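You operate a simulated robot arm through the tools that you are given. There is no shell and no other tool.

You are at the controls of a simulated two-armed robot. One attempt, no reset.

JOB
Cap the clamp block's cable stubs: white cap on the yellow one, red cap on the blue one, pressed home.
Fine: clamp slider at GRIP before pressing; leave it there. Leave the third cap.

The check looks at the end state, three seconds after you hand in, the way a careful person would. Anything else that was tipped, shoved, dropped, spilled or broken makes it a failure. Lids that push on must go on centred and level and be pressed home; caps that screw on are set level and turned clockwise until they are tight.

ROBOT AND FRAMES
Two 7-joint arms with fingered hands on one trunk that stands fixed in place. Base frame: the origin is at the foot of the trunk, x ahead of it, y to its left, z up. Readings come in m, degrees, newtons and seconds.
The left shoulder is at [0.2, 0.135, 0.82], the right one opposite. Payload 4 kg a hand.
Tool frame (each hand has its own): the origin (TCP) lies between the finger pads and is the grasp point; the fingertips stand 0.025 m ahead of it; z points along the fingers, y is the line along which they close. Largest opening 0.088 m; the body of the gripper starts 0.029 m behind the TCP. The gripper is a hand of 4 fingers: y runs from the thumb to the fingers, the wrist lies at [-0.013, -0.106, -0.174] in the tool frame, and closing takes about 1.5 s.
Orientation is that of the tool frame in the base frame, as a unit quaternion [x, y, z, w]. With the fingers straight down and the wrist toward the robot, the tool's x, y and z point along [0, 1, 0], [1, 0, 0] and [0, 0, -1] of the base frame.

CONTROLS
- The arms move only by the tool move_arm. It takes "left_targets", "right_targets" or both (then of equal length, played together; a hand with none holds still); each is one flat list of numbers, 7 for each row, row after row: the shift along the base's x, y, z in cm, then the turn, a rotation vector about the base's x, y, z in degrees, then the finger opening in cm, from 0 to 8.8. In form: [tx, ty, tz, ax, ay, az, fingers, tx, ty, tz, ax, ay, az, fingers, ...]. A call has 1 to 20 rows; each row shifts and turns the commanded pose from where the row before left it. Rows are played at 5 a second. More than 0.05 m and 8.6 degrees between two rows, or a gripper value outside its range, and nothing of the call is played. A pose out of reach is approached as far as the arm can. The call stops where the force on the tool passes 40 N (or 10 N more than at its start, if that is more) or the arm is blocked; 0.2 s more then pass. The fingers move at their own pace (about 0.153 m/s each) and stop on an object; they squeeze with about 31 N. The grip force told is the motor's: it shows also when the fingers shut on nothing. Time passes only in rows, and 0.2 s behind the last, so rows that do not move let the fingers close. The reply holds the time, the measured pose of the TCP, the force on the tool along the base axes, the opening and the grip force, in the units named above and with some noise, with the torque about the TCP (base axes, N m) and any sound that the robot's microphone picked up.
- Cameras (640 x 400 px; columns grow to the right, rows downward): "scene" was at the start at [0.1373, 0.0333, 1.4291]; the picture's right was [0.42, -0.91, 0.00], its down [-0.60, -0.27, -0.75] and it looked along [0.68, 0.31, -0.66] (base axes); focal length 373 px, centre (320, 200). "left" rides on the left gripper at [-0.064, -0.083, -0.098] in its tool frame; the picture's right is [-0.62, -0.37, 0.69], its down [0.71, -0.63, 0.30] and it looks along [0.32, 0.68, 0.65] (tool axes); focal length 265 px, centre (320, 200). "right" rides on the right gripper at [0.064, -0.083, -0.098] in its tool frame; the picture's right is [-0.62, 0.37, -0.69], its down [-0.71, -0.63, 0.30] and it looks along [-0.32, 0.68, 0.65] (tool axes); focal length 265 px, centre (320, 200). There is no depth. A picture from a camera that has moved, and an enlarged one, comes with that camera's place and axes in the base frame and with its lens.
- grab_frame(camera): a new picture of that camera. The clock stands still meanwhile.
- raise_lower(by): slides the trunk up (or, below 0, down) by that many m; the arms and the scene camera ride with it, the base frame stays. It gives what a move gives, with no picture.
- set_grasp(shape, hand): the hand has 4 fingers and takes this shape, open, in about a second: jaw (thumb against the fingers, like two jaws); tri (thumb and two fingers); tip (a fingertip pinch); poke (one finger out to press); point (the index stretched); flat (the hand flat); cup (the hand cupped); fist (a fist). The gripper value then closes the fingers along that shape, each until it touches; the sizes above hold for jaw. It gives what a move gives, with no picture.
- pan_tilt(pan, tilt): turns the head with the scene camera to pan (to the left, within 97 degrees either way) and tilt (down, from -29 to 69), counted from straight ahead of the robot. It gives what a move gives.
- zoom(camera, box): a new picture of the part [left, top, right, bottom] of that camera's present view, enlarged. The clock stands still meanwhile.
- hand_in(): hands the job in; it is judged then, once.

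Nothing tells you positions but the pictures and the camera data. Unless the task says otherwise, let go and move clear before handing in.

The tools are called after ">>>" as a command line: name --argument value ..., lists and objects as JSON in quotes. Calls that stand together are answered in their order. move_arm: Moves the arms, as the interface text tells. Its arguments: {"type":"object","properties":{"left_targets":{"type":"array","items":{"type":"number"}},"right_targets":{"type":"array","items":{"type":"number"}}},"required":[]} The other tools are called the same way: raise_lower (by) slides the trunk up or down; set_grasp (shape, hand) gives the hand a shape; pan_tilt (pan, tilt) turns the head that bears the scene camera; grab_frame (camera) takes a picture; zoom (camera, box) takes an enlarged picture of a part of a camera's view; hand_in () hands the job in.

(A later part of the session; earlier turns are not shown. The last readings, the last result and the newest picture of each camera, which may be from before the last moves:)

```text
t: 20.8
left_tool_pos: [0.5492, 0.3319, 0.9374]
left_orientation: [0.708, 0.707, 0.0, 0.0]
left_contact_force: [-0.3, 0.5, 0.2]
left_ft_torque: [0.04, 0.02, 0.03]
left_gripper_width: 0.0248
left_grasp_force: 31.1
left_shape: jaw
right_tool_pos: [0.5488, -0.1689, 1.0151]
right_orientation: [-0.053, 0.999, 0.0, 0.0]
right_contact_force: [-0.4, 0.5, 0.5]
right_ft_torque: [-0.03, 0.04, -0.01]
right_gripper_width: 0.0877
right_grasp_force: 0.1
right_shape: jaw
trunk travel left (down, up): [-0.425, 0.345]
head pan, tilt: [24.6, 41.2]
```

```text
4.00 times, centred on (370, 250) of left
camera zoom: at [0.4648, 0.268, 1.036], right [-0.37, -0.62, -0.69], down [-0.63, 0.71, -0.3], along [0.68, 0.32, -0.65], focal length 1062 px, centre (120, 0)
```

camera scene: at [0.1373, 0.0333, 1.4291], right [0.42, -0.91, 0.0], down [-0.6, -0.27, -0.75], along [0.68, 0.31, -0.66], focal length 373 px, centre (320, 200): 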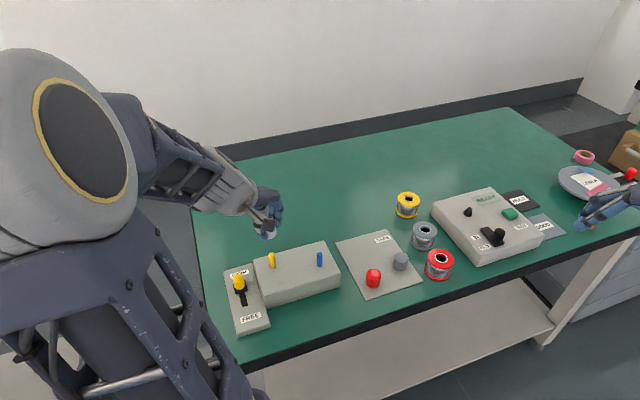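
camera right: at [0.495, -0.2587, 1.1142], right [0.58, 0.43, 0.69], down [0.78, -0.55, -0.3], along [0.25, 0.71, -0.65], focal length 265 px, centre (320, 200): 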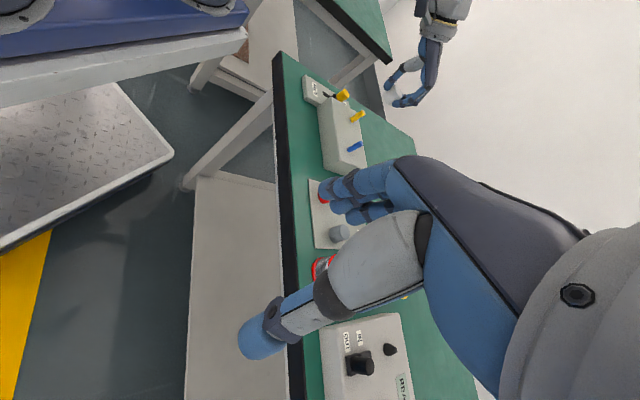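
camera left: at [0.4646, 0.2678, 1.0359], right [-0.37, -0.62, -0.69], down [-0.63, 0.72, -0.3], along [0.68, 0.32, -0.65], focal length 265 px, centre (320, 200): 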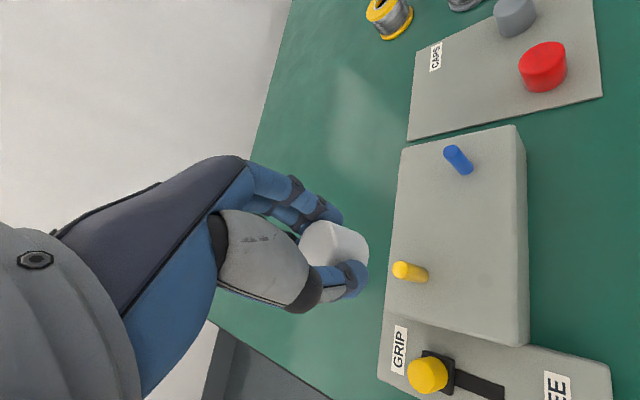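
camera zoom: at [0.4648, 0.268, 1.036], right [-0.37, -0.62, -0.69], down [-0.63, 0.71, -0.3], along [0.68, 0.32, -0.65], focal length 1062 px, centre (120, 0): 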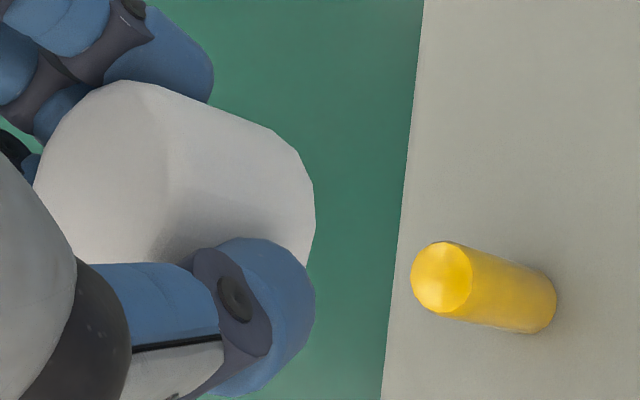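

From both views the cap sits about 3 to 4 mm too far in +x relative to the yellow stub. I'll correct that, descend to about 1 cm above the stub, and re-measure.

>>> move_arm --left_targets '[-0.3, 0.05, -2, 0, 0, 0, 0, 0, 0, -2, 0, 0, 0, 0, 0, 0, -0.7, 0, 0, 0, 0, 0, 0, 0, 0, 0, 0, 0]'

>>> zoom --camera "right" --box '[320, 80, 400, 130]'

>>> zoom --camera "scene" --box '[230, 210, 310, 260]'

>>> zoom --camera "left" --box '[290, 200, 450, 300]'

```text
t: 21.8
left_tool_pos: [0.5464, 0.3332, 0.8908]
left_orientation: [0.707, 0.707, 0.001, 0.0]
left_contact_force: [-0.4, -0.2, -0.3]
left_ft_torque: [0.03, 0.01, -0.01]
left_gripper_width: 0.0244
left_grasp_force: 31.4
left_shape: jaw
right_tool_pos: [0.5481, -0.1681, 1.0149]
right_orientation: [-0.052, 0.999, 0.0, 0.0]
right_contact_force: [-0.1, 0.2, -0.4]
right_ft_torque: [-0.03, 0.0, 0.01]
right_gripper_width: 0.0878
right_grasp_force: 0.0
right_shape: jaw
trunk travel left (down, up): [-0.425, 0.345]
head pan, tilt: [24.6, 41.2]
```

```text
8.00 times, centred on (360, 105) of right
camera zoom: at [0.4948, -0.2587, 1.1144], right [0.58, 0.43, 0.69], down [0.78, -0.55, -0.3], along [0.25, 0.71, -0.65], focal length 2123 px, centre (0, 960)
```

zoom: 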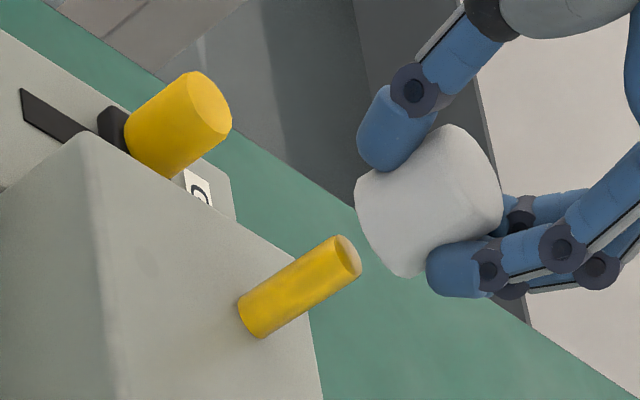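

```text
8.00 times, centred on (270, 235) of scene
camera zoom: at [0.1373, 0.0333, 1.4291], right [0.42, -0.91, 0.0], down [-0.6, -0.27, -0.75], along [0.68, 0.31, -0.66], focal length 2985 px, centre (720, -80)
```

zoom: 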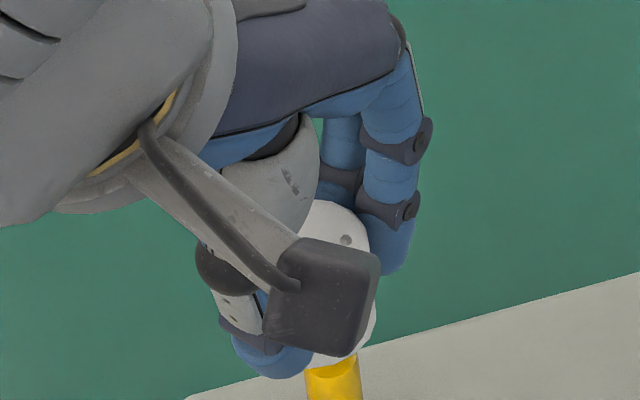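

```text
4.00 times, centred on (370, 250) of left
camera zoom: at [0.4621, 0.269, 0.9896], right [-0.37, -0.62, -0.69], down [-0.63, 0.71, -0.3], along [0.68, 0.32, -0.65], focal length 1062 px, centre (120, 0)
```

zoom: 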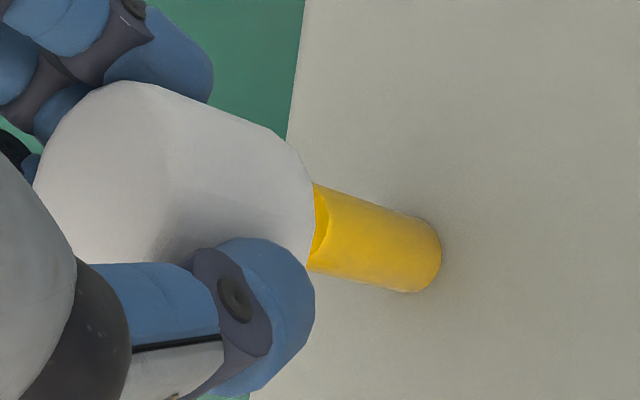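

Alignment is now within about 1.5 mm. I'll make a final small correction, then descend gently to find first contact.

>>> move_arm --left_targets '[0.12, 0.1, 0, 0, 0, 0, 0, 0, 0, -0.5, 0, 0, 0, 0, 0, 0, -0.4, 0, 0, 0, 0, 0, 0, -0.3, 0, 0, 0, 0, 0, 0, -0.3, 0, 0, 0, 0, 0, 0, 0, 0, 0, 0, 0]'

>>> zoom --camera "right" --box '[320, 80, 400, 130]'

>>> zoom --camera "left" --box '[290, 200, 450, 300]'

>>> zoom --camera "scene" --box '[230, 220, 310, 270]'

```text
t: 23.2
left_tool_pos: [0.547, 0.3341, 0.8758]
left_orientation: [0.707, 0.707, 0.0, 0.0]
left_contact_force: [0.3, 0.0, 3.6]
left_ft_torque: [-0.03, -0.03, 0.01]
left_gripper_width: 0.0243
left_grasp_force: 30.6
left_shape: jaw
right_tool_pos: [0.5497, -0.1675, 1.0143]
right_orientation: [-0.052, 0.999, 0.0, 0.0]
right_contact_force: [0.8, -0.5, -0.3]
right_ft_torque: [0.0, -0.01, -0.03]
right_gripper_width: 0.0877
right_grasp_force: 0.1
right_shape: jaw
trunk travel left (down, up): [-0.425, 0.345]
head pan, tilt: [24.6, 41.2]
```

```text
8.00 times, centred on (360, 105) of right
camera zoom: at [0.4948, -0.2587, 1.1145], right [0.58, 0.43, 0.69], down [0.78, -0.55, -0.3], along [0.25, 0.71, -0.65], focal length 2123 px, centre (0, 960)
```

zoom: 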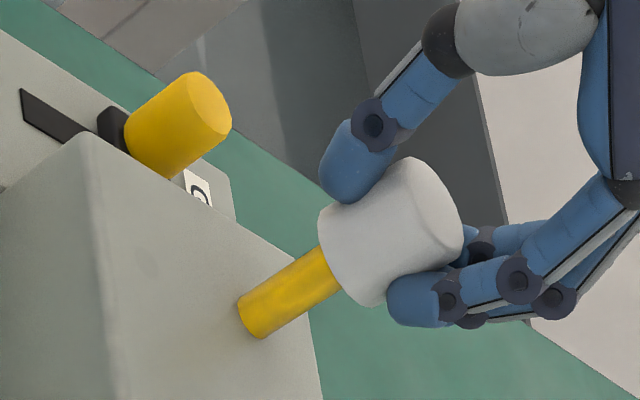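

```text
4.00 times, centred on (370, 250) of left
camera zoom: at [0.4635, 0.2699, 0.9748], right [-0.37, -0.62, -0.69], down [-0.63, 0.71, -0.3], along [0.68, 0.33, -0.65], focal length 1062 px, centre (120, 0)
```

zoom: 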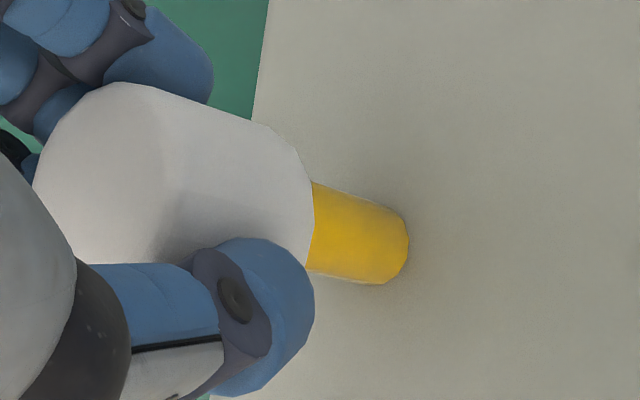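

```text
8.00 times, centred on (270, 245) of scene
camera zoom: at [0.1372, 0.0333, 1.4292], right [0.42, -0.91, 0.0], down [-0.6, -0.27, -0.75], along [0.68, 0.31, -0.66], focal length 2985 px, centre (720, -160)
```

zoom: 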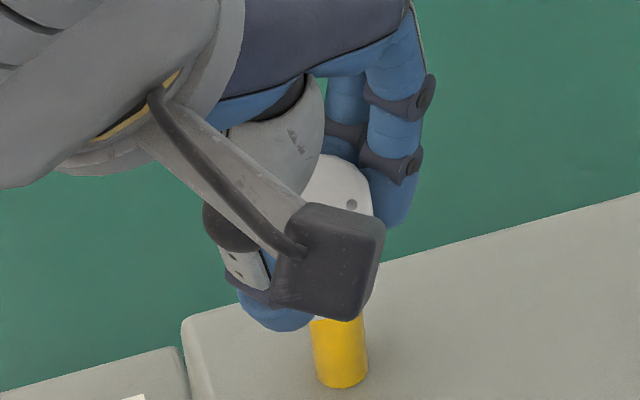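

A light 3.6 N shows the cap has met the stub, and it looks centred in all views. I'll press on gently.

>>> move_arm --left_targets '[0, 0, -0.2, 0, 0, 0, 0, 0, 0, -0.2, 0, 0, 0, 0, 0, 0, -0.2, 0, 0, 0, 0]'

>>> zoom --camera "right" --box '[320, 80, 400, 130]'

```text
t: 24.0
left_tool_pos: [0.5459, 0.3333, 0.8708]
left_orientation: [0.707, 0.707, 0.0, -0.001]
left_contact_force: [0.4, 0.8, 3.3]
left_ft_torque: [-0.02, -0.01, 0.0]
left_gripper_width: 0.0245
left_grasp_force: 31.6
left_shape: jaw
right_tool_pos: [0.5488, -0.1681, 1.0149]
right_orientation: [-0.053, 0.999, 0.0, -0.001]
right_contact_force: [-1.0, 0.1, -0.2]
right_ft_torque: [0.05, -0.02, 0.0]
right_gripper_width: 0.0877
right_grasp_force: 0.1
right_shape: jaw
trunk travel left (down, up): [-0.425, 0.345]
head pan, tilt: [24.6, 41.2]
```

```text
8.00 times, centred on (360, 105) of right
camera zoom: at [0.4948, -0.2587, 1.1145], right [0.58, 0.43, 0.69], down [0.78, -0.55, -0.3], along [0.25, 0.71, -0.65], focal length 2123 px, centre (0, 960)
```

zoom: 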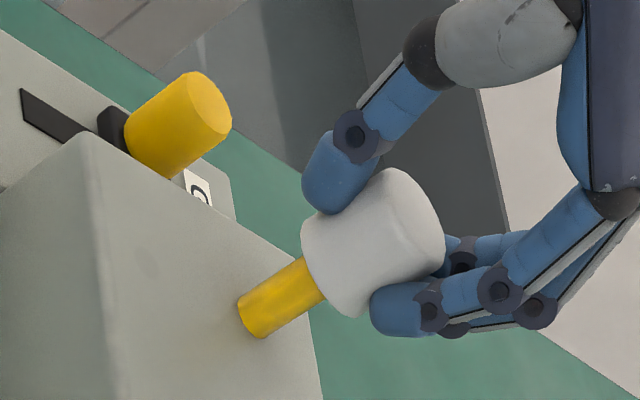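

The cap is sliding down the stub with steady light friction and low torque. I'll continue until it bottoms out.

>>> move_arm --left_targets '[0, 0, -0.2, 0, 0, 0, 0, 0, 0, -0.2, 0, 0, 0, 0, 0, 0, -0.2, 0, 0, 0, 0, 0, 0, -0.2, 0, 0, 0, 0]'

>>> zoom --camera "right" --box '[320, 80, 400, 130]'

```text
t: 25.0
left_tool_pos: [0.5448, 0.3332, 0.8601]
left_orientation: [0.708, 0.706, -0.003, 0.0]
left_contact_force: [0.2, -0.7, -0.6]
left_ft_torque: [-0.01, -0.01, -0.02]
left_gripper_width: 0.0247
left_grasp_force: 31.1
left_shape: jaw
right_tool_pos: [0.548, -0.1681, 1.0141]
right_orientation: [-0.053, 0.999, 0.0, 0.001]
right_contact_force: [0.4, -0.9, 0.2]
right_ft_torque: [0.0, -0.02, 0.01]
right_gripper_width: 0.0879
right_grasp_force: 0.1
right_shape: jaw
trunk travel left (down, up): [-0.425, 0.345]
head pan, tilt: [24.6, 41.2]
```

```text
8.00 times, centred on (360, 105) of right
camera zoom: at [0.4949, -0.2587, 1.114], right [0.58, 0.43, 0.69], down [0.78, -0.55, -0.3], along [0.25, 0.71, -0.65], focal length 2123 px, centre (0, 960)
```

zoom: 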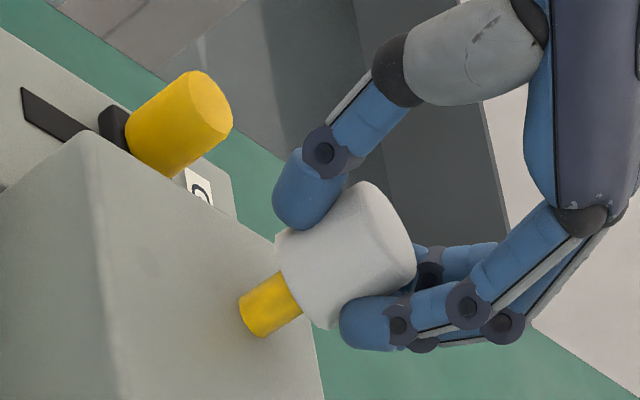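

Still moving freely. I'll continue down in small steps.

>>> move_arm --left_targets '[0, 0, -0.2, 0, 0, 0, 0, 0, 0, -0.2, 0, 0, 0, 0, 0, 0, -0.2, 0, 0, 0, 0, 0, 0, 0, 0, 0, 0, 0]'

>>> zoom --camera "right" --box '[320, 80, 400, 130]'

>>> zoom --camera "scene" --box '[230, 220, 310, 270]'

```text
t: 26.0
left_tool_pos: [0.5464, 0.3332, 0.8555]
left_orientation: [0.707, 0.707, -0.001, 0.0]
left_contact_force: [-0.3, -5.9, 4.7]
left_ft_torque: [-0.11, -0.02, -0.02]
left_gripper_width: 0.0251
left_grasp_force: 30.8
left_shape: jaw
right_tool_pos: [0.5492, -0.168, 1.0152]
right_orientation: [-0.052, 0.999, 0.001, -0.001]
right_contact_force: [0.2, 0.7, -0.2]
right_ft_torque: [-0.02, 0.03, -0.02]
right_gripper_width: 0.0879
right_grasp_force: 0.1
right_shape: jaw
trunk travel left (down, up): [-0.425, 0.345]
head pan, tilt: [24.6, 41.2]
```

```text
8.00 times, centred on (360, 105) of right
camera zoom: at [0.4948, -0.2589, 1.1145], right [0.58, 0.43, 0.69], down [0.78, -0.55, -0.3], along [0.25, 0.71, -0.65], focal length 2123 px, centre (0, 960)
```

zoom: 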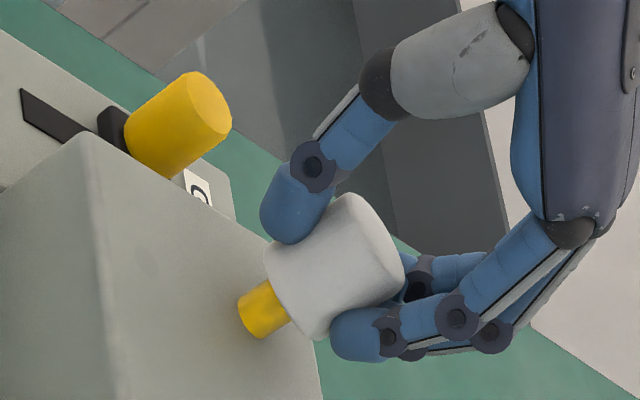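

```text
8.00 times, centred on (270, 245) of scene
camera zoom: at [0.1372, 0.0331, 1.4292], right [0.42, -0.91, 0.0], down [-0.6, -0.27, -0.75], along [0.68, 0.31, -0.66], focal length 2985 px, centre (720, -160)
```

zoom: 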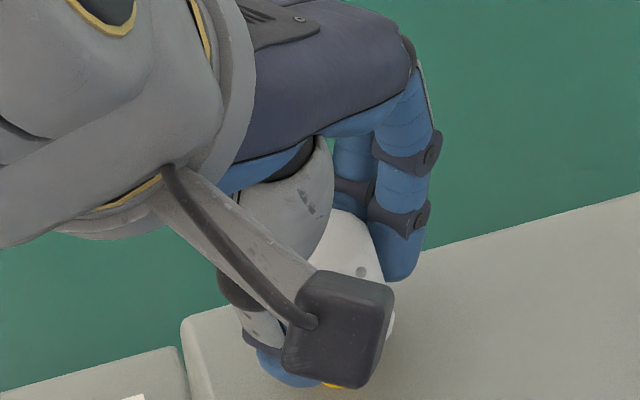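

Some sideways force (-6 N in y) has appeared, so I'll ease the hand slightly in -y and keep pressing.

>>> move_arm --left_targets '[0, -0.1, 0, 0, 0, 0, 0, 0, 0, -0.1, 0, 0, 0, 0, 0, 0, -0.1, 0, 0, 0, 0, 0, 0, 0, 0, 0, 0, 0]'

>>> zoom --camera "right" --box '[320, 80, 400, 130]'

```text
t: 27.0
left_tool_pos: [0.5462, 0.3318, 0.8545]
left_orientation: [0.707, 0.708, 0.0, 0.0]
left_contact_force: [-1.0, -4.2, 2.4]
left_ft_torque: [-0.07, -0.01, -0.02]
left_gripper_width: 0.0251
left_grasp_force: 31.7
left_shape: jaw
right_tool_pos: [0.5499, -0.1678, 1.0149]
right_orientation: [-0.052, 0.999, -0.001, 0.0]
right_contact_force: [0.2, -0.2, -0.5]
right_ft_torque: [0.01, 0.01, 0.02]
right_gripper_width: 0.0877
right_grasp_force: 0.0
right_shape: jaw
trunk travel left (down, up): [-0.425, 0.345]
head pan, tilt: [24.6, 41.2]
```

```text
8.00 times, centred on (360, 105) of right
camera zoom: at [0.4948, -0.2588, 1.1144], right [0.58, 0.43, 0.69], down [0.78, -0.55, -0.3], along [0.25, 0.71, -0.65], focal length 2123 px, centre (0, 960)
```

zoom: 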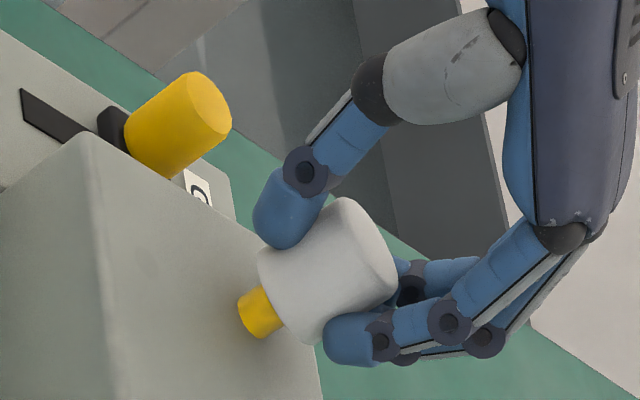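

The cap keeps sliding without bottoming. I'll ease -y a bit more and continue down.

>>> move_arm --left_targets '[0, -0.1, -0.1, 0, 0, 0, 0, 0, 0, -0.15, 0, 0, 0, 0, 0, 0, -0.15, 0, 0, 0, 0, 0, 0, 0, 0, 0, 0, 0]'

>>> zoom --camera "right" --box '[320, 80, 400, 130]'

```text
t: 28.0
left_tool_pos: [0.5471, 0.3312, 0.8509]
left_orientation: [0.707, 0.707, 0.0, -0.001]
left_contact_force: [0.6, -1.8, 0.2]
left_ft_torque: [-0.01, 0.0, -0.03]
left_gripper_width: 0.025
left_grasp_force: 30.7
left_shape: jaw
right_tool_pos: [0.5489, -0.1677, 1.0142]
right_orientation: [-0.052, 0.999, 0.0, 0.0]
right_contact_force: [0.5, -0.3, -1.0]
right_ft_torque: [0.03, 0.0, 0.0]
right_gripper_width: 0.0876
right_grasp_force: 0.1
right_shape: jaw
trunk travel left (down, up): [-0.425, 0.345]
head pan, tilt: [24.6, 41.2]
```

```text
8.00 times, centred on (360, 105) of right
camera zoom: at [0.4948, -0.2587, 1.1144], right [0.58, 0.43, 0.69], down [0.78, -0.55, -0.3], along [0.25, 0.71, -0.65], focal length 2123 px, centre (0, 960)
```

zoom: 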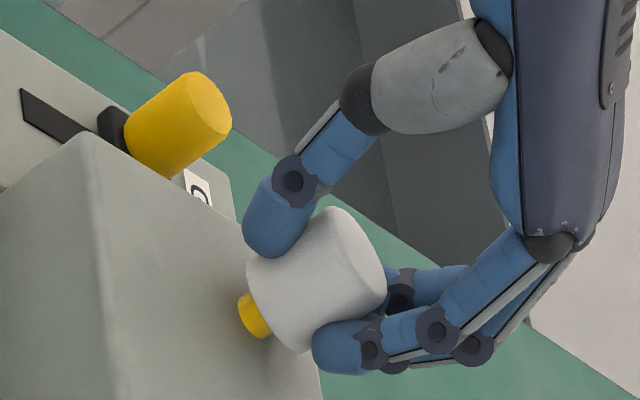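

Sideways load is gone and the visible stub is getting short. I'll continue down to find the hard stop.

>>> move_arm --left_targets '[0, -0.05, -0.15, 0, 0, 0, 0, 0, 0, -0.15, 0, 0, 0, 0, 0, 0, -0.15, 0, 0, 0, 0, 0, 0, 0, 0, 0, 0, 0]'

>>> zoom --camera "right" --box '[320, 80, 400, 130]'

>>> zoom --camera "left" --box '[290, 200, 450, 300]'

```text
t: 29.0
left_tool_pos: [0.5465, 0.3306, 0.8461]
left_orientation: [0.707, 0.707, -0.001, 0.0]
left_contact_force: [-0.2, -2.1, 0.8]
left_ft_torque: [-0.03, 0.01, -0.02]
left_gripper_width: 0.0253
left_grasp_force: 31.0
left_shape: jaw
right_tool_pos: [0.5502, -0.168, 1.0157]
right_orientation: [-0.052, 0.999, 0.0, 0.001]
right_contact_force: [0.8, -0.3, -0.2]
right_ft_torque: [-0.01, -0.02, 0.01]
right_gripper_width: 0.0877
right_grasp_force: 0.2
right_shape: jaw
trunk travel left (down, up): [-0.425, 0.345]
head pan, tilt: [24.6, 41.2]
```

```text
8.00 times, centred on (360, 105) of right
camera zoom: at [0.4948, -0.2588, 1.1144], right [0.58, 0.43, 0.69], down [0.78, -0.55, -0.3], along [0.25, 0.71, -0.65], focal length 2123 px, centre (0, 960)
```

zoom: 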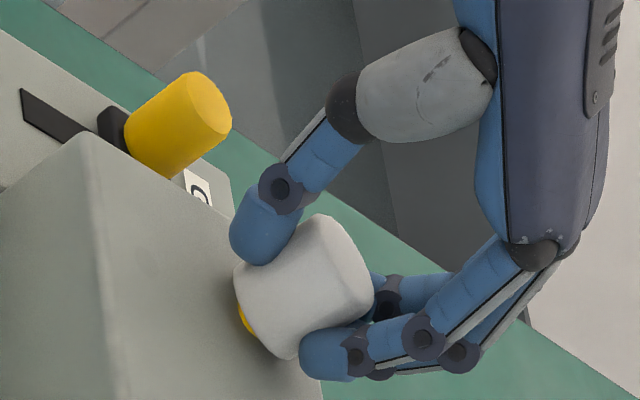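

```text
4.00 times, centred on (370, 250) of left
camera zoom: at [0.4631, 0.2673, 0.9443], right [-0.37, -0.62, -0.69], down [-0.63, 0.71, -0.3], along [0.68, 0.32, -0.65], focal length 1062 px, centre (120, 0)
```

zoom: 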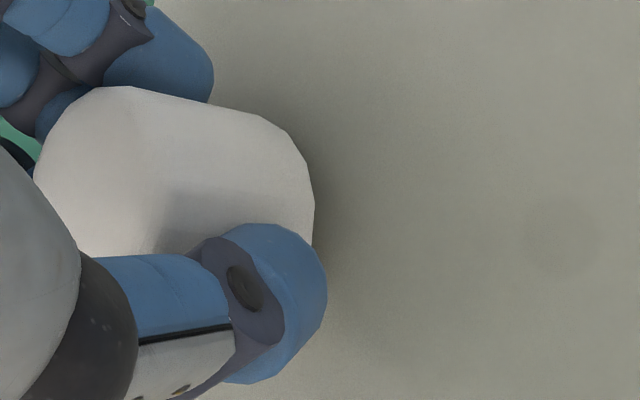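

Nearly there. I'll continue in 1 mm steps and watch for a rise in force.

>>> move_arm --left_targets '[0, 0, -0.15, 0, 0, 0, 0, 0, 0, -0.15, 0, 0, 0, 0, 0, 0, 0, 0, 0, 0, 0]'

>>> zoom --camera "right" --box '[320, 80, 400, 130]'

```text
t: 29.8
left_tool_pos: [0.5472, 0.3312, 0.8425]
left_orientation: [0.707, 0.707, 0.001, 0.0]
left_contact_force: [0.1, -1.9, 4.5]
left_ft_torque: [0.03, -0.01, -0.02]
left_gripper_width: 0.0254
left_grasp_force: 31.2
left_shape: jaw
right_tool_pos: [0.5485, -0.1691, 1.0147]
right_orientation: [-0.053, 0.999, 0.0, 0.0]
right_contact_force: [0.1, -0.3, -0.1]
right_ft_torque: [0.04, 0.0, -0.01]
right_gripper_width: 0.088
right_grasp_force: 0.2
right_shape: jaw
trunk travel left (down, up): [-0.425, 0.345]
head pan, tilt: [24.6, 41.2]
```

```text
8.00 times, centred on (360, 105) of right
camera zoom: at [0.4948, -0.2588, 1.1145], right [0.58, 0.43, 0.69], down [0.78, -0.55, -0.3], along [0.25, 0.71, -0.65], focal length 2123 px, centre (0, 960)
```

zoom: 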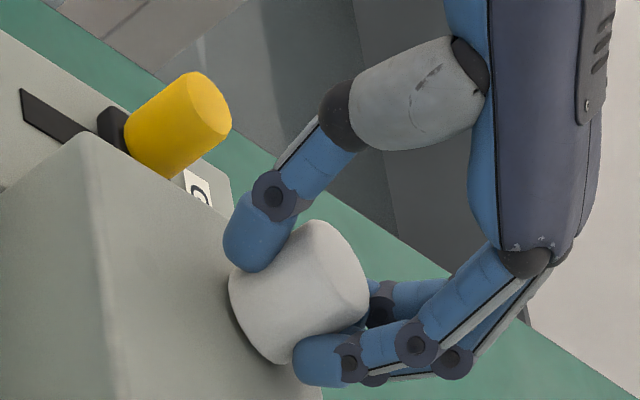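

>>> move_arm --left_targets '[0, 0, -0.15, 0, 0, 0, 0, 0, 0, -0.15, 0, 0, 0, 0, 0, 0, -0.1, 0, 0, 0, 0, 0, 0, 0, 0, 0, 0, 0]'

>>> zoom --camera "right" --box '[320, 80, 400, 130]'

```text
t: 30.8
left_tool_pos: [0.5475, 0.3299, 0.8401]
left_orientation: [0.707, 0.707, 0.002, 0.001]
left_contact_force: [0.0, -3.5, 24.3]
left_ft_torque: [-0.01, -0.13, -0.04]
left_gripper_width: 0.0258
left_grasp_force: 30.7
left_shape: jaw
right_tool_pos: [0.5483, -0.1671, 1.015]
right_orientation: [-0.053, 0.999, -0.001, 0.0]
right_contact_force: [0.4, 0.1, -0.1]
right_ft_torque: [0.0, -0.02, 0.01]
right_gripper_width: 0.0878
right_grasp_force: 0.1
right_shape: jaw
trunk travel left (down, up): [-0.425, 0.345]
head pan, tilt: [24.6, 41.2]
```

```text
8.00 times, centred on (360, 105) of right
camera zoom: at [0.4945, -0.259, 1.1148], right [0.58, 0.43, 0.69], down [0.78, -0.55, -0.3], along [0.25, 0.71, -0.65], focal length 2123 px, centre (0, 960)
```

zoom: 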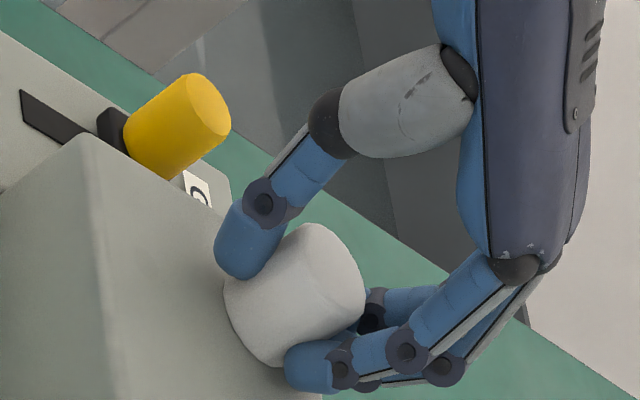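

The reaction rose to 24 N, with the cap now down at the block face. I'll release, rise, and inspect before a final press from above.

>>> move_arm --left_targets '[0, 0, 0, 0, 0, 0, 3.5, 0, 0, 0, 0, 0, 0, 5.0, 0, 0, 0, 0, 0, 0, 5.0, 0, 0, 2, 0, 0, 0, 5.0, 0, 0, 3, 0, 0, 0, 5.0, 0, 0, 4, 0, 0, 0, 5.0, 0, 0, 0, 0, 0, 0, 5]'

>>> zoom --camera "right" --box '[310, 70, 406, 130]'

>>> zoom --camera "scene" --box '[220, 210, 348, 290]'

>>> zoom --camera "left" --box '[300, 160, 460, 260]'

```text
t: 32.4
left_tool_pos: [0.5473, 0.3303, 0.9296]
left_orientation: [0.708, 0.707, 0.0, 0.0]
left_contact_force: [0.6, 0.2, 0.4]
left_ft_torque: [-0.02, 0.01, 0.01]
left_gripper_width: 0.0494
left_grasp_force: 0.1
left_shape: jaw
right_tool_pos: [0.5488, -0.1677, 1.0155]
right_orientation: [-0.052, 0.999, 0.0, 0.001]
right_contact_force: [0.5, 0.6, 0.7]
right_ft_torque: [0.01, 0.02, 0.02]
right_gripper_width: 0.0878
right_grasp_force: 0.1
right_shape: jaw
trunk travel left (down, up): [-0.425, 0.345]
head pan, tilt: [24.6, 41.2]
```

```text
6.67 times, centred on (358, 100) of right
camera zoom: at [0.4949, -0.2587, 1.1144], right [0.58, 0.43, 0.69], down [0.78, -0.55, -0.3], along [0.25, 0.71, -0.65], focal length 1769 px, centre (67, 867)
```

zoom: 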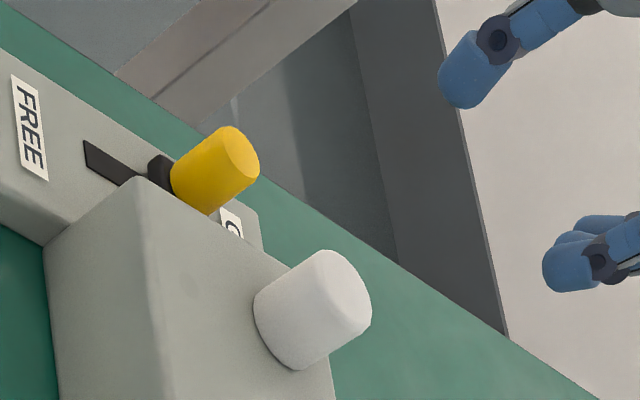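

```text
5.00 times, centred on (284, 250) of scene
camera zoom: at [0.1373, 0.0333, 1.4291], right [0.42, -0.91, 0.0], down [-0.6, -0.27, -0.75], along [0.68, 0.31, -0.66], focal length 1866 px, centre (500, -50)
```

zoom: 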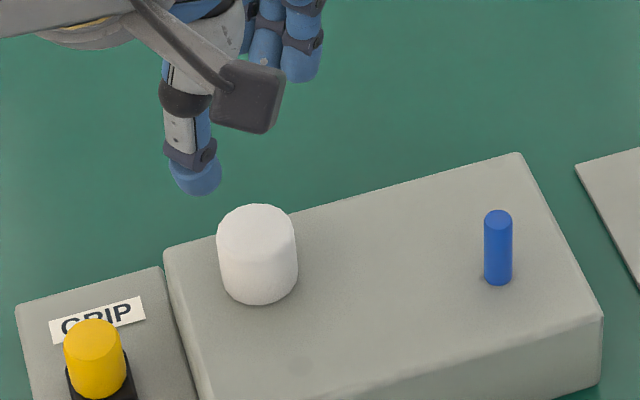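

```text
4.00 times, centred on (380, 210) of left
camera zoom: at [0.4635, 0.267, 1.0279], right [-0.37, -0.62, -0.69], down [-0.63, 0.71, -0.3], along [0.68, 0.32, -0.65], focal length 1062 px, centre (80, 160)
```

zoom: 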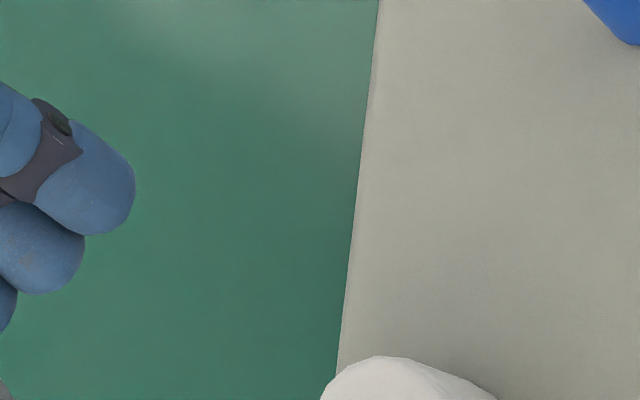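

The white cap sits upright and level on the yellow stub, right down at the block, and the slider is still at GRIP. I'll close the fingers and press on the centre of its top to make sure it's home.

>>> move_arm --left_targets '[0.1, 0.1, 0, 0, 0, 0, 0, 0, 0, 0, 0, 0, 0, 0, 0, 0, 0, 0, 0, 0, 0, 0, 0, -2, 0, 0, 0, 0, 0, 0, -2, 0, 0, 0, 0, 0, 0, -1, 0, 0, 0, 0, 0, 0, 0, 0, 0, 0, 0]'

>>> zoom --camera "right" --box '[310, 70, 406, 130]'

>>> zoom --camera "scene" --box '[220, 210, 348, 290]'

```text
t: 34.0
left_tool_pos: [0.5468, 0.3325, 0.8789]
left_orientation: [0.708, 0.707, 0.0, 0.0]
left_contact_force: [-0.2, -1.0, -0.1]
left_ft_torque: [0.02, -0.03, 0.02]
left_gripper_width: 0.0
left_grasp_force: 31.0
left_shape: jaw
right_tool_pos: [0.5479, -0.1668, 1.0157]
right_orientation: [-0.053, 0.999, 0.001, -0.001]
right_contact_force: [-0.2, 0.9, 0.0]
right_ft_torque: [-0.02, -0.05, 0.04]
right_gripper_width: 0.0876
right_grasp_force: 0.0
right_shape: jaw
trunk travel left (down, up): [-0.425, 0.345]
head pan, tilt: [24.6, 41.2]
```

```text
6.67 times, centred on (358, 100) of right
camera zoom: at [0.4948, -0.2587, 1.1144], right [0.58, 0.43, 0.69], down [0.78, -0.55, -0.3], along [0.25, 0.71, -0.65], focal length 1769 px, centre (67, 867)
```

zoom: 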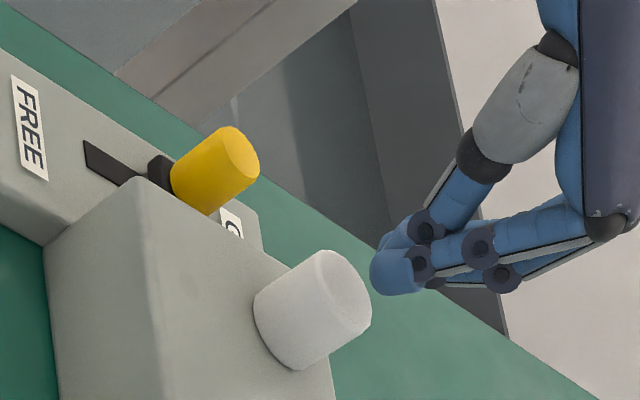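

```text
5.00 times, centred on (284, 250) of scene
camera zoom: at [0.1373, 0.0333, 1.4291], right [0.42, -0.91, 0.0], down [-0.6, -0.27, -0.75], along [0.68, 0.31, -0.66], focal length 1866 px, centre (500, -50)
```

zoom: 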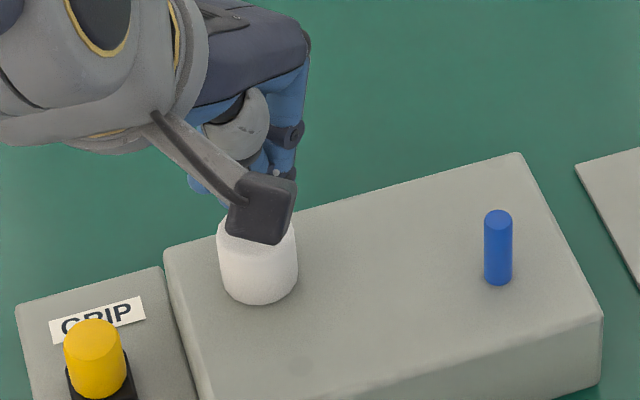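

The closed fingertips are just above the cap's centre. I'll press down in small steps.

>>> move_arm --left_targets '[-0.15, 0, -0.6, 0, 0, 0, 0, 0, 0, -0.3, 0, 0, 0, 0, 0, 0, -0.2, 0, 0, 0, 0, 0, 0, -0.2, 0, 0, 0, 0]'

```text
t: 35.0
left_tool_pos: [0.5463, 0.3317, 0.8664]
left_orientation: [0.707, 0.707, 0.0, 0.0]
left_contact_force: [0.1, 0.1, 1.1]
left_ft_torque: [-0.01, -0.03, 0.01]
left_gripper_width: 0.0
left_grasp_force: 30.8
left_shape: jaw
right_tool_pos: [0.5481, -0.1673, 1.0151]
right_orientation: [-0.052, 0.999, 0.0, -0.001]
right_contact_force: [-0.1, -0.1, -0.3]
right_ft_torque: [-0.01, 0.01, 0.02]
right_gripper_width: 0.0875
right_grasp_force: 0.0
right_shape: jaw
trunk travel left (down, up): [-0.425, 0.345]
head pan, tilt: [24.6, 41.2]
```

>>> move_arm --left_targets '[0, 0, -0.2, 0, 0, 0, 0, 0, 0, -0.2, 0, 0, 0, 0, 0, 0, -0.2, 0, 0, 0, 0]'

```text
t: 35.8
left_tool_pos: [0.5519, 0.3322, 0.8636]
left_orientation: [0.707, 0.707, 0.008, 0.002]
left_contact_force: [0.4, -2.1, 10.4]
left_ft_torque: [-0.08, -0.01, -0.01]
left_gripper_width: 0.0
left_grasp_force: 31.0
left_shape: jaw
right_tool_pos: [0.549, -0.1684, 1.0153]
right_orientation: [-0.052, 0.999, 0.0, 0.0]
right_contact_force: [0.2, -0.2, -0.1]
right_ft_torque: [0.01, 0.03, -0.01]
right_gripper_width: 0.0874
right_grasp_force: 0.1
right_shape: jaw
trunk travel left (down, up): [-0.425, 0.345]
head pan, tilt: [24.6, 41.2]
stopped in row 3 (left hand): the force on the tool passed its limit at 43 N (the readings are from after the stop); the commanded pose is now the measured one
```

The press peaked at 43 N and the cap didn't sink any further. I'll lift off and check that it's still level.

>>> move_arm --left_targets '[0, 0, 1, 0, 0, 0, 0, 0, 0, 4, 0, 0, 0, 0, 0, 0, 4, 0, 0, 0, 5, 0, 0, 0, 0, 0, 0, 5]'

>>> zoom --camera "right" --box '[310, 70, 406, 130]'

>>> zoom --camera "scene" --box '[220, 210, 348, 290]'

```text
t: 36.8
left_tool_pos: [0.5483, 0.3307, 0.9507]
left_orientation: [0.707, 0.707, 0.006, 0.002]
left_contact_force: [0.0, -0.2, 0.3]
left_ft_torque: [0.01, 0.02, 0.03]
left_gripper_width: 0.0495
left_grasp_force: 0.0
left_shape: jaw
right_tool_pos: [0.5491, -0.1674, 1.0148]
right_orientation: [-0.052, 0.999, 0.0, 0.0]
right_contact_force: [-0.4, -0.4, 0.2]
right_ft_torque: [-0.02, -0.01, 0.02]
right_gripper_width: 0.0877
right_grasp_force: 0.1
right_shape: jaw
trunk travel left (down, up): [-0.425, 0.345]
head pan, tilt: [24.6, 41.2]
```

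```text
6.67 times, centred on (358, 100) of right
camera zoom: at [0.4949, -0.2587, 1.1144], right [0.58, 0.43, 0.69], down [0.78, -0.55, -0.3], along [0.25, 0.71, -0.65], focal length 1769 px, centre (67, 867)
```

zoom: 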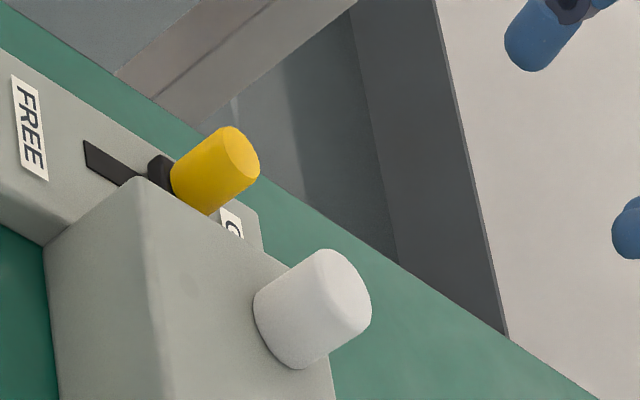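

```text
5.00 times, centred on (284, 250) of scene
camera zoom: at [0.1373, 0.0333, 1.4291], right [0.42, -0.91, 0.0], down [-0.6, -0.27, -0.75], along [0.68, 0.31, -0.66], focal length 1866 px, centre (500, -50)
```

zoom: 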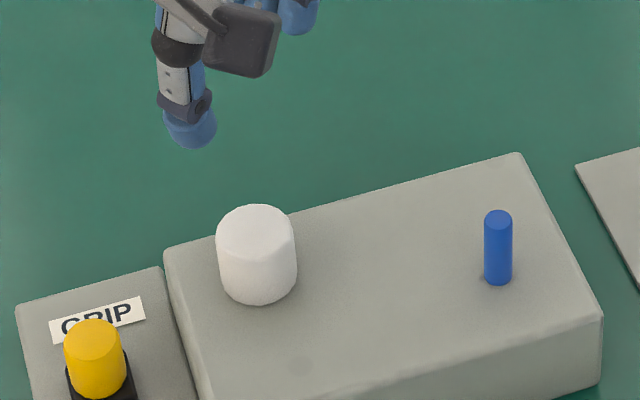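

The white cap is level and home. Next is the red cap at about (0.626, 0.1335). I'll square the hand up, turn it slightly away from the grey cap, and hover above the red one.

>>> move_arm --left_targets '[0, 0, 0, -0.32, 0.65, 0, 5, 1.56, -3.94, 0, 0, 0, 3, 5, 1.56, -3.94, 0, 0, 0, 3, 5, 1.56, -3.94, 0, 0, 0, 3, 5, 1.56, -3.94, 0, 0, 0, 3, 5, 1.56, -3.94, 0, 0, 0, 3, 5, 0, 0, -4, 0, 0, 0, 5, 0, 0, 0, 0, 0, 0, 5]'

>>> grab_frame --camera "left"

>>> grab_frame --camera "right"

>>> grab_frame --camera "scene"

```text
t: 38.6
left_tool_pos: [0.6289, 0.1361, 0.9123]
left_orientation: [0.608, 0.794, 0.0, 0.0]
left_contact_force: [-1.3, -0.2, 0.4]
left_ft_torque: [-0.01, -0.02, 0.01]
left_gripper_width: 0.0495
left_grasp_force: 0.0
left_shape: jaw
right_tool_pos: [0.549, -0.1678, 1.0137]
right_orientation: [-0.053, 0.999, 0.0, 0.0]
right_contact_force: [0.7, 0.3, -0.6]
right_ft_torque: [0.02, -0.03, 0.01]
right_gripper_width: 0.0879
right_grasp_force: 0.1
right_shape: jaw
trunk travel left (down, up): [-0.425, 0.345]
head pan, tilt: [24.6, 41.2]
```

```text
taken
camera left: at [0.5652, 0.0528, 1.0113], right [-0.19, -0.69, -0.69], down [-0.79, 0.53, -0.3], along [0.58, 0.49, -0.65], focal length 265 px, centre (320, 200)
```

left: 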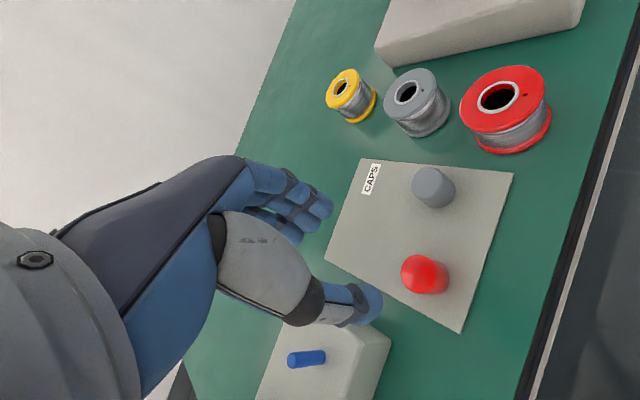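

```text
taken
camera right: at [0.495, -0.2584, 1.1144], right [0.58, 0.43, 0.69], down [0.78, -0.55, -0.3], along [0.25, 0.71, -0.65], focal length 265 px, centre (320, 200)
```

right: 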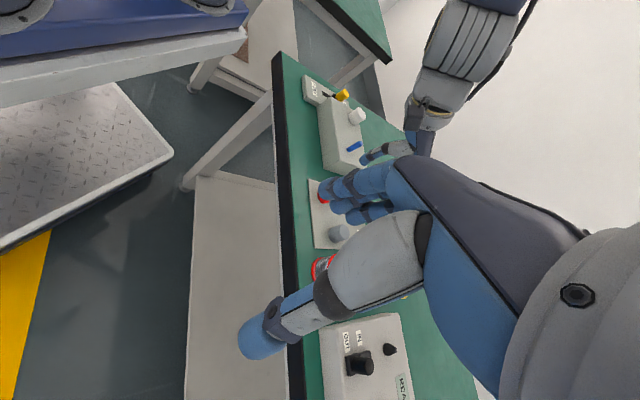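

```text
taken
camera scene: at [0.1373, 0.0333, 1.4291], right [0.42, -0.91, 0.0], down [-0.6, -0.28, -0.75], along [0.68, 0.31, -0.66], focal length 373 px, centre (320, 200)
```

scene: 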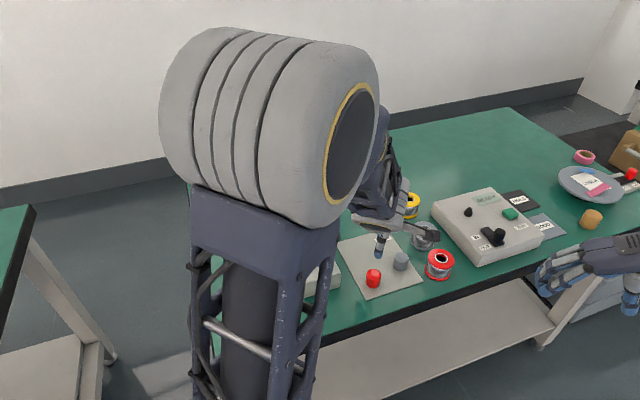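

The red cap is in view under the left hand. I'll zoom in to fix its centre.

>>> zoom --camera "left" --box '[370, 230, 482, 300]'

>>> zoom --camera "scene" --box '[320, 220, 448, 300]'

```text
5.71 times, centred on (426, 265) of left
camera zoom: at [0.5652, 0.0528, 1.0113], right [-0.19, -0.69, -0.69], down [-0.79, 0.53, -0.3], along [0.58, 0.49, -0.65], focal length 1517 px, centre (-286, -171)
```

zoom: 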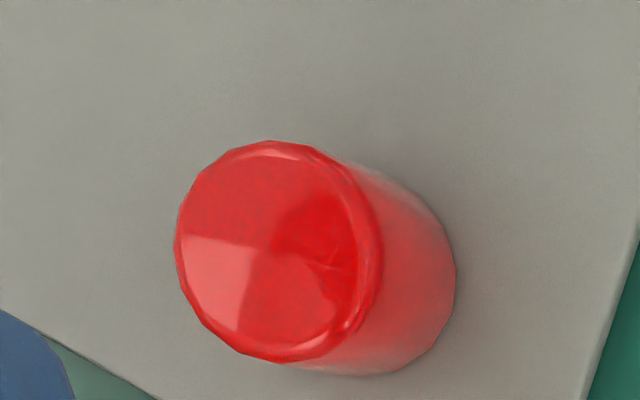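

```text
5.00 times, centred on (384, 260) of scene
camera zoom: at [0.1373, 0.0333, 1.4291], right [0.42, -0.91, 0.0], down [-0.6, -0.28, -0.75], along [0.68, 0.31, -0.66], focal length 1866 px, centre (0, -100)
```

zoom: 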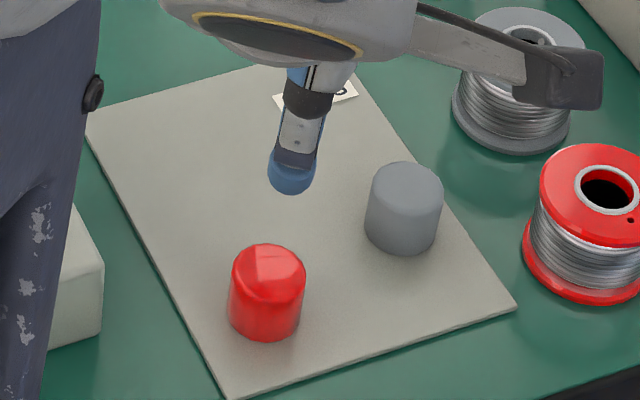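

The red cap's centre is (0.6275, 0.1345). I'll shift slightly and descend around it in two stages.

>>> move_arm --left_targets '[-0.14, -0.15, -2.5, 0, 0, 0, 5, 0, 0, -2.5, 0, 0, 0, 5, 0, 0, -2.5, 0, 0, 0, 5, 0, 0, 0, 0, 0, 0, 5]'

>>> grab_frame --camera "left"

>>> zoom --camera "scene" --box '[320, 220, 448, 300]'

```text
t: 39.6
left_tool_pos: [0.6266, 0.1341, 0.8381]
left_orientation: [0.608, 0.794, 0.0, -0.001]
left_contact_force: [-0.6, 0.1, -0.1]
left_ft_torque: [0.05, 0.01, 0.01]
left_gripper_width: 0.0494
left_grasp_force: 0.1
left_shape: jaw
right_tool_pos: [0.5495, -0.1677, 1.0153]
right_orientation: [-0.052, 0.999, 0.0, 0.0]
right_contact_force: [-0.1, -0.7, -1.1]
right_ft_torque: [-0.01, -0.01, -0.02]
right_gripper_width: 0.088
right_grasp_force: 0.0
right_shape: jaw
trunk travel left (down, up): [-0.425, 0.345]
head pan, tilt: [24.6, 41.2]
```

```text
taken
camera left: at [0.5628, 0.0509, 0.9362], right [-0.2, -0.69, -0.69], down [-0.79, 0.53, -0.3], along [0.58, 0.49, -0.65], focal length 265 px, centre (320, 200)
```

left: 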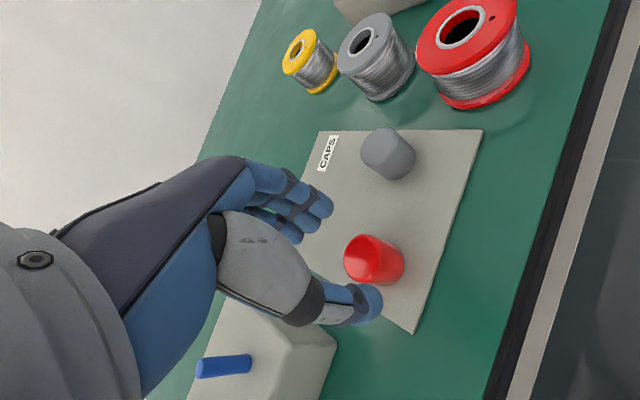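

```text
5.00 times, centred on (384, 260) of scene
camera zoom: at [0.1373, 0.0333, 1.4291], right [0.42, -0.91, 0.0], down [-0.6, -0.27, -0.75], along [0.68, 0.31, -0.66], focal length 1866 px, centre (0, -100)
```

zoom: 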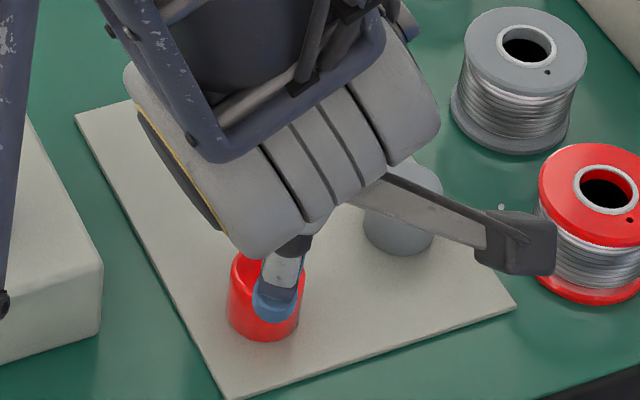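

The cap is lined up between the fingers and the grey cap is clear of them. I'll descend the rest of the way and grip.

>>> move_arm --left_targets '[0.05, 0, -1.5, 0, 0, 0, 5, 0, 0, -1.5, 0, 0, 0, 5, 0, 0, -0.9, 0, 0, 0, 5, 0, 0, 0, 0, 0, 0, 5]'

>>> grab_frame --camera "left"

```text
t: 40.6
left_tool_pos: [0.627, 0.133, 0.7969]
left_orientation: [0.609, 0.793, 0.001, 0.0]
left_contact_force: [0.8, 0.8, 0.9]
left_ft_torque: [0.0, 0.03, 0.01]
left_gripper_width: 0.0497
left_grasp_force: 0.1
left_shape: jaw
right_tool_pos: [0.5503, -0.1683, 1.0153]
right_orientation: [-0.053, 0.999, 0.0, -0.001]
right_contact_force: [-0.4, -1.1, 0.6]
right_ft_torque: [-0.01, -0.04, -0.02]
right_gripper_width: 0.0878
right_grasp_force: 0.0
right_shape: jaw
trunk travel left (down, up): [-0.425, 0.345]
head pan, tilt: [24.6, 41.2]
```

```text
taken
camera left: at [0.5633, 0.0509, 0.8975], right [-0.2, -0.69, -0.69], down [-0.79, 0.53, -0.3], along [0.58, 0.49, -0.65], focal length 265 px, centre (320, 200)
```

left: 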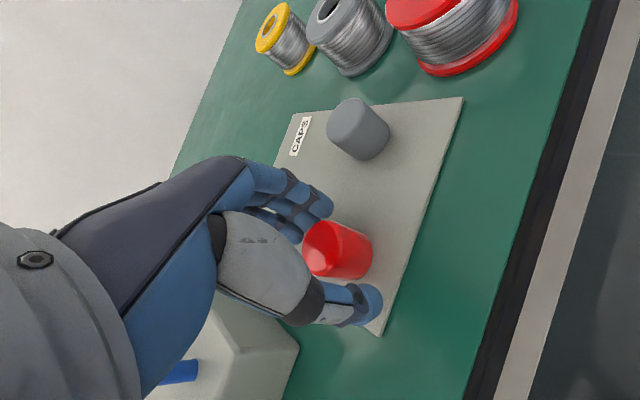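

>>> move_arm --left_targets '[0, 0, 0, 0, 0, 0, 4.5, 0, 0, 0, 0, 0, 0, 3.8, 0, 0, 0, 0, 0, 0, 3.2, 0, 0, 0, 0, 0, 0, 2.5, 0, 0, 0, 0, 0, 0, 0, 0, 0, 0, 0, 0, 0, 0, 0, 0, 0, 0, 0, 0, 0, 0, 0, 0, 0, 0, 0, 0]'

>>> grab_frame --camera "left"

```text
t: 42.4
left_tool_pos: [0.6283, 0.1348, 0.7987]
left_orientation: [0.609, 0.793, -0.001, 0.0]
left_contact_force: [-0.2, -0.7, 0.1]
left_ft_torque: [-0.03, 0.01, -0.01]
left_gripper_width: 0.0241
left_grasp_force: 30.4
left_shape: jaw
right_tool_pos: [0.5489, -0.1681, 1.0139]
right_orientation: [-0.051, 0.999, 0.0, 0.0]
right_contact_force: [-0.4, 0.7, 0.4]
right_ft_torque: [-0.04, 0.0, 0.02]
right_gripper_width: 0.0876
right_grasp_force: 0.1
right_shape: jaw
trunk travel left (down, up): [-0.425, 0.345]
head pan, tilt: [24.6, 41.2]
```

```text
taken
camera left: at [0.5633, 0.051, 0.8976], right [-0.2, -0.69, -0.69], down [-0.79, 0.53, -0.3], along [0.58, 0.49, -0.65], focal length 265 px, centre (320, 200)
```

left: 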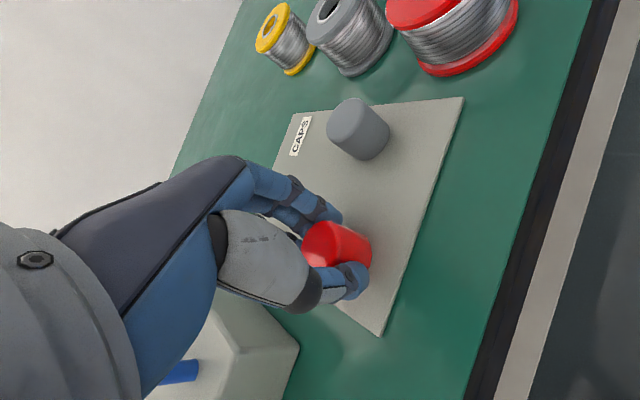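

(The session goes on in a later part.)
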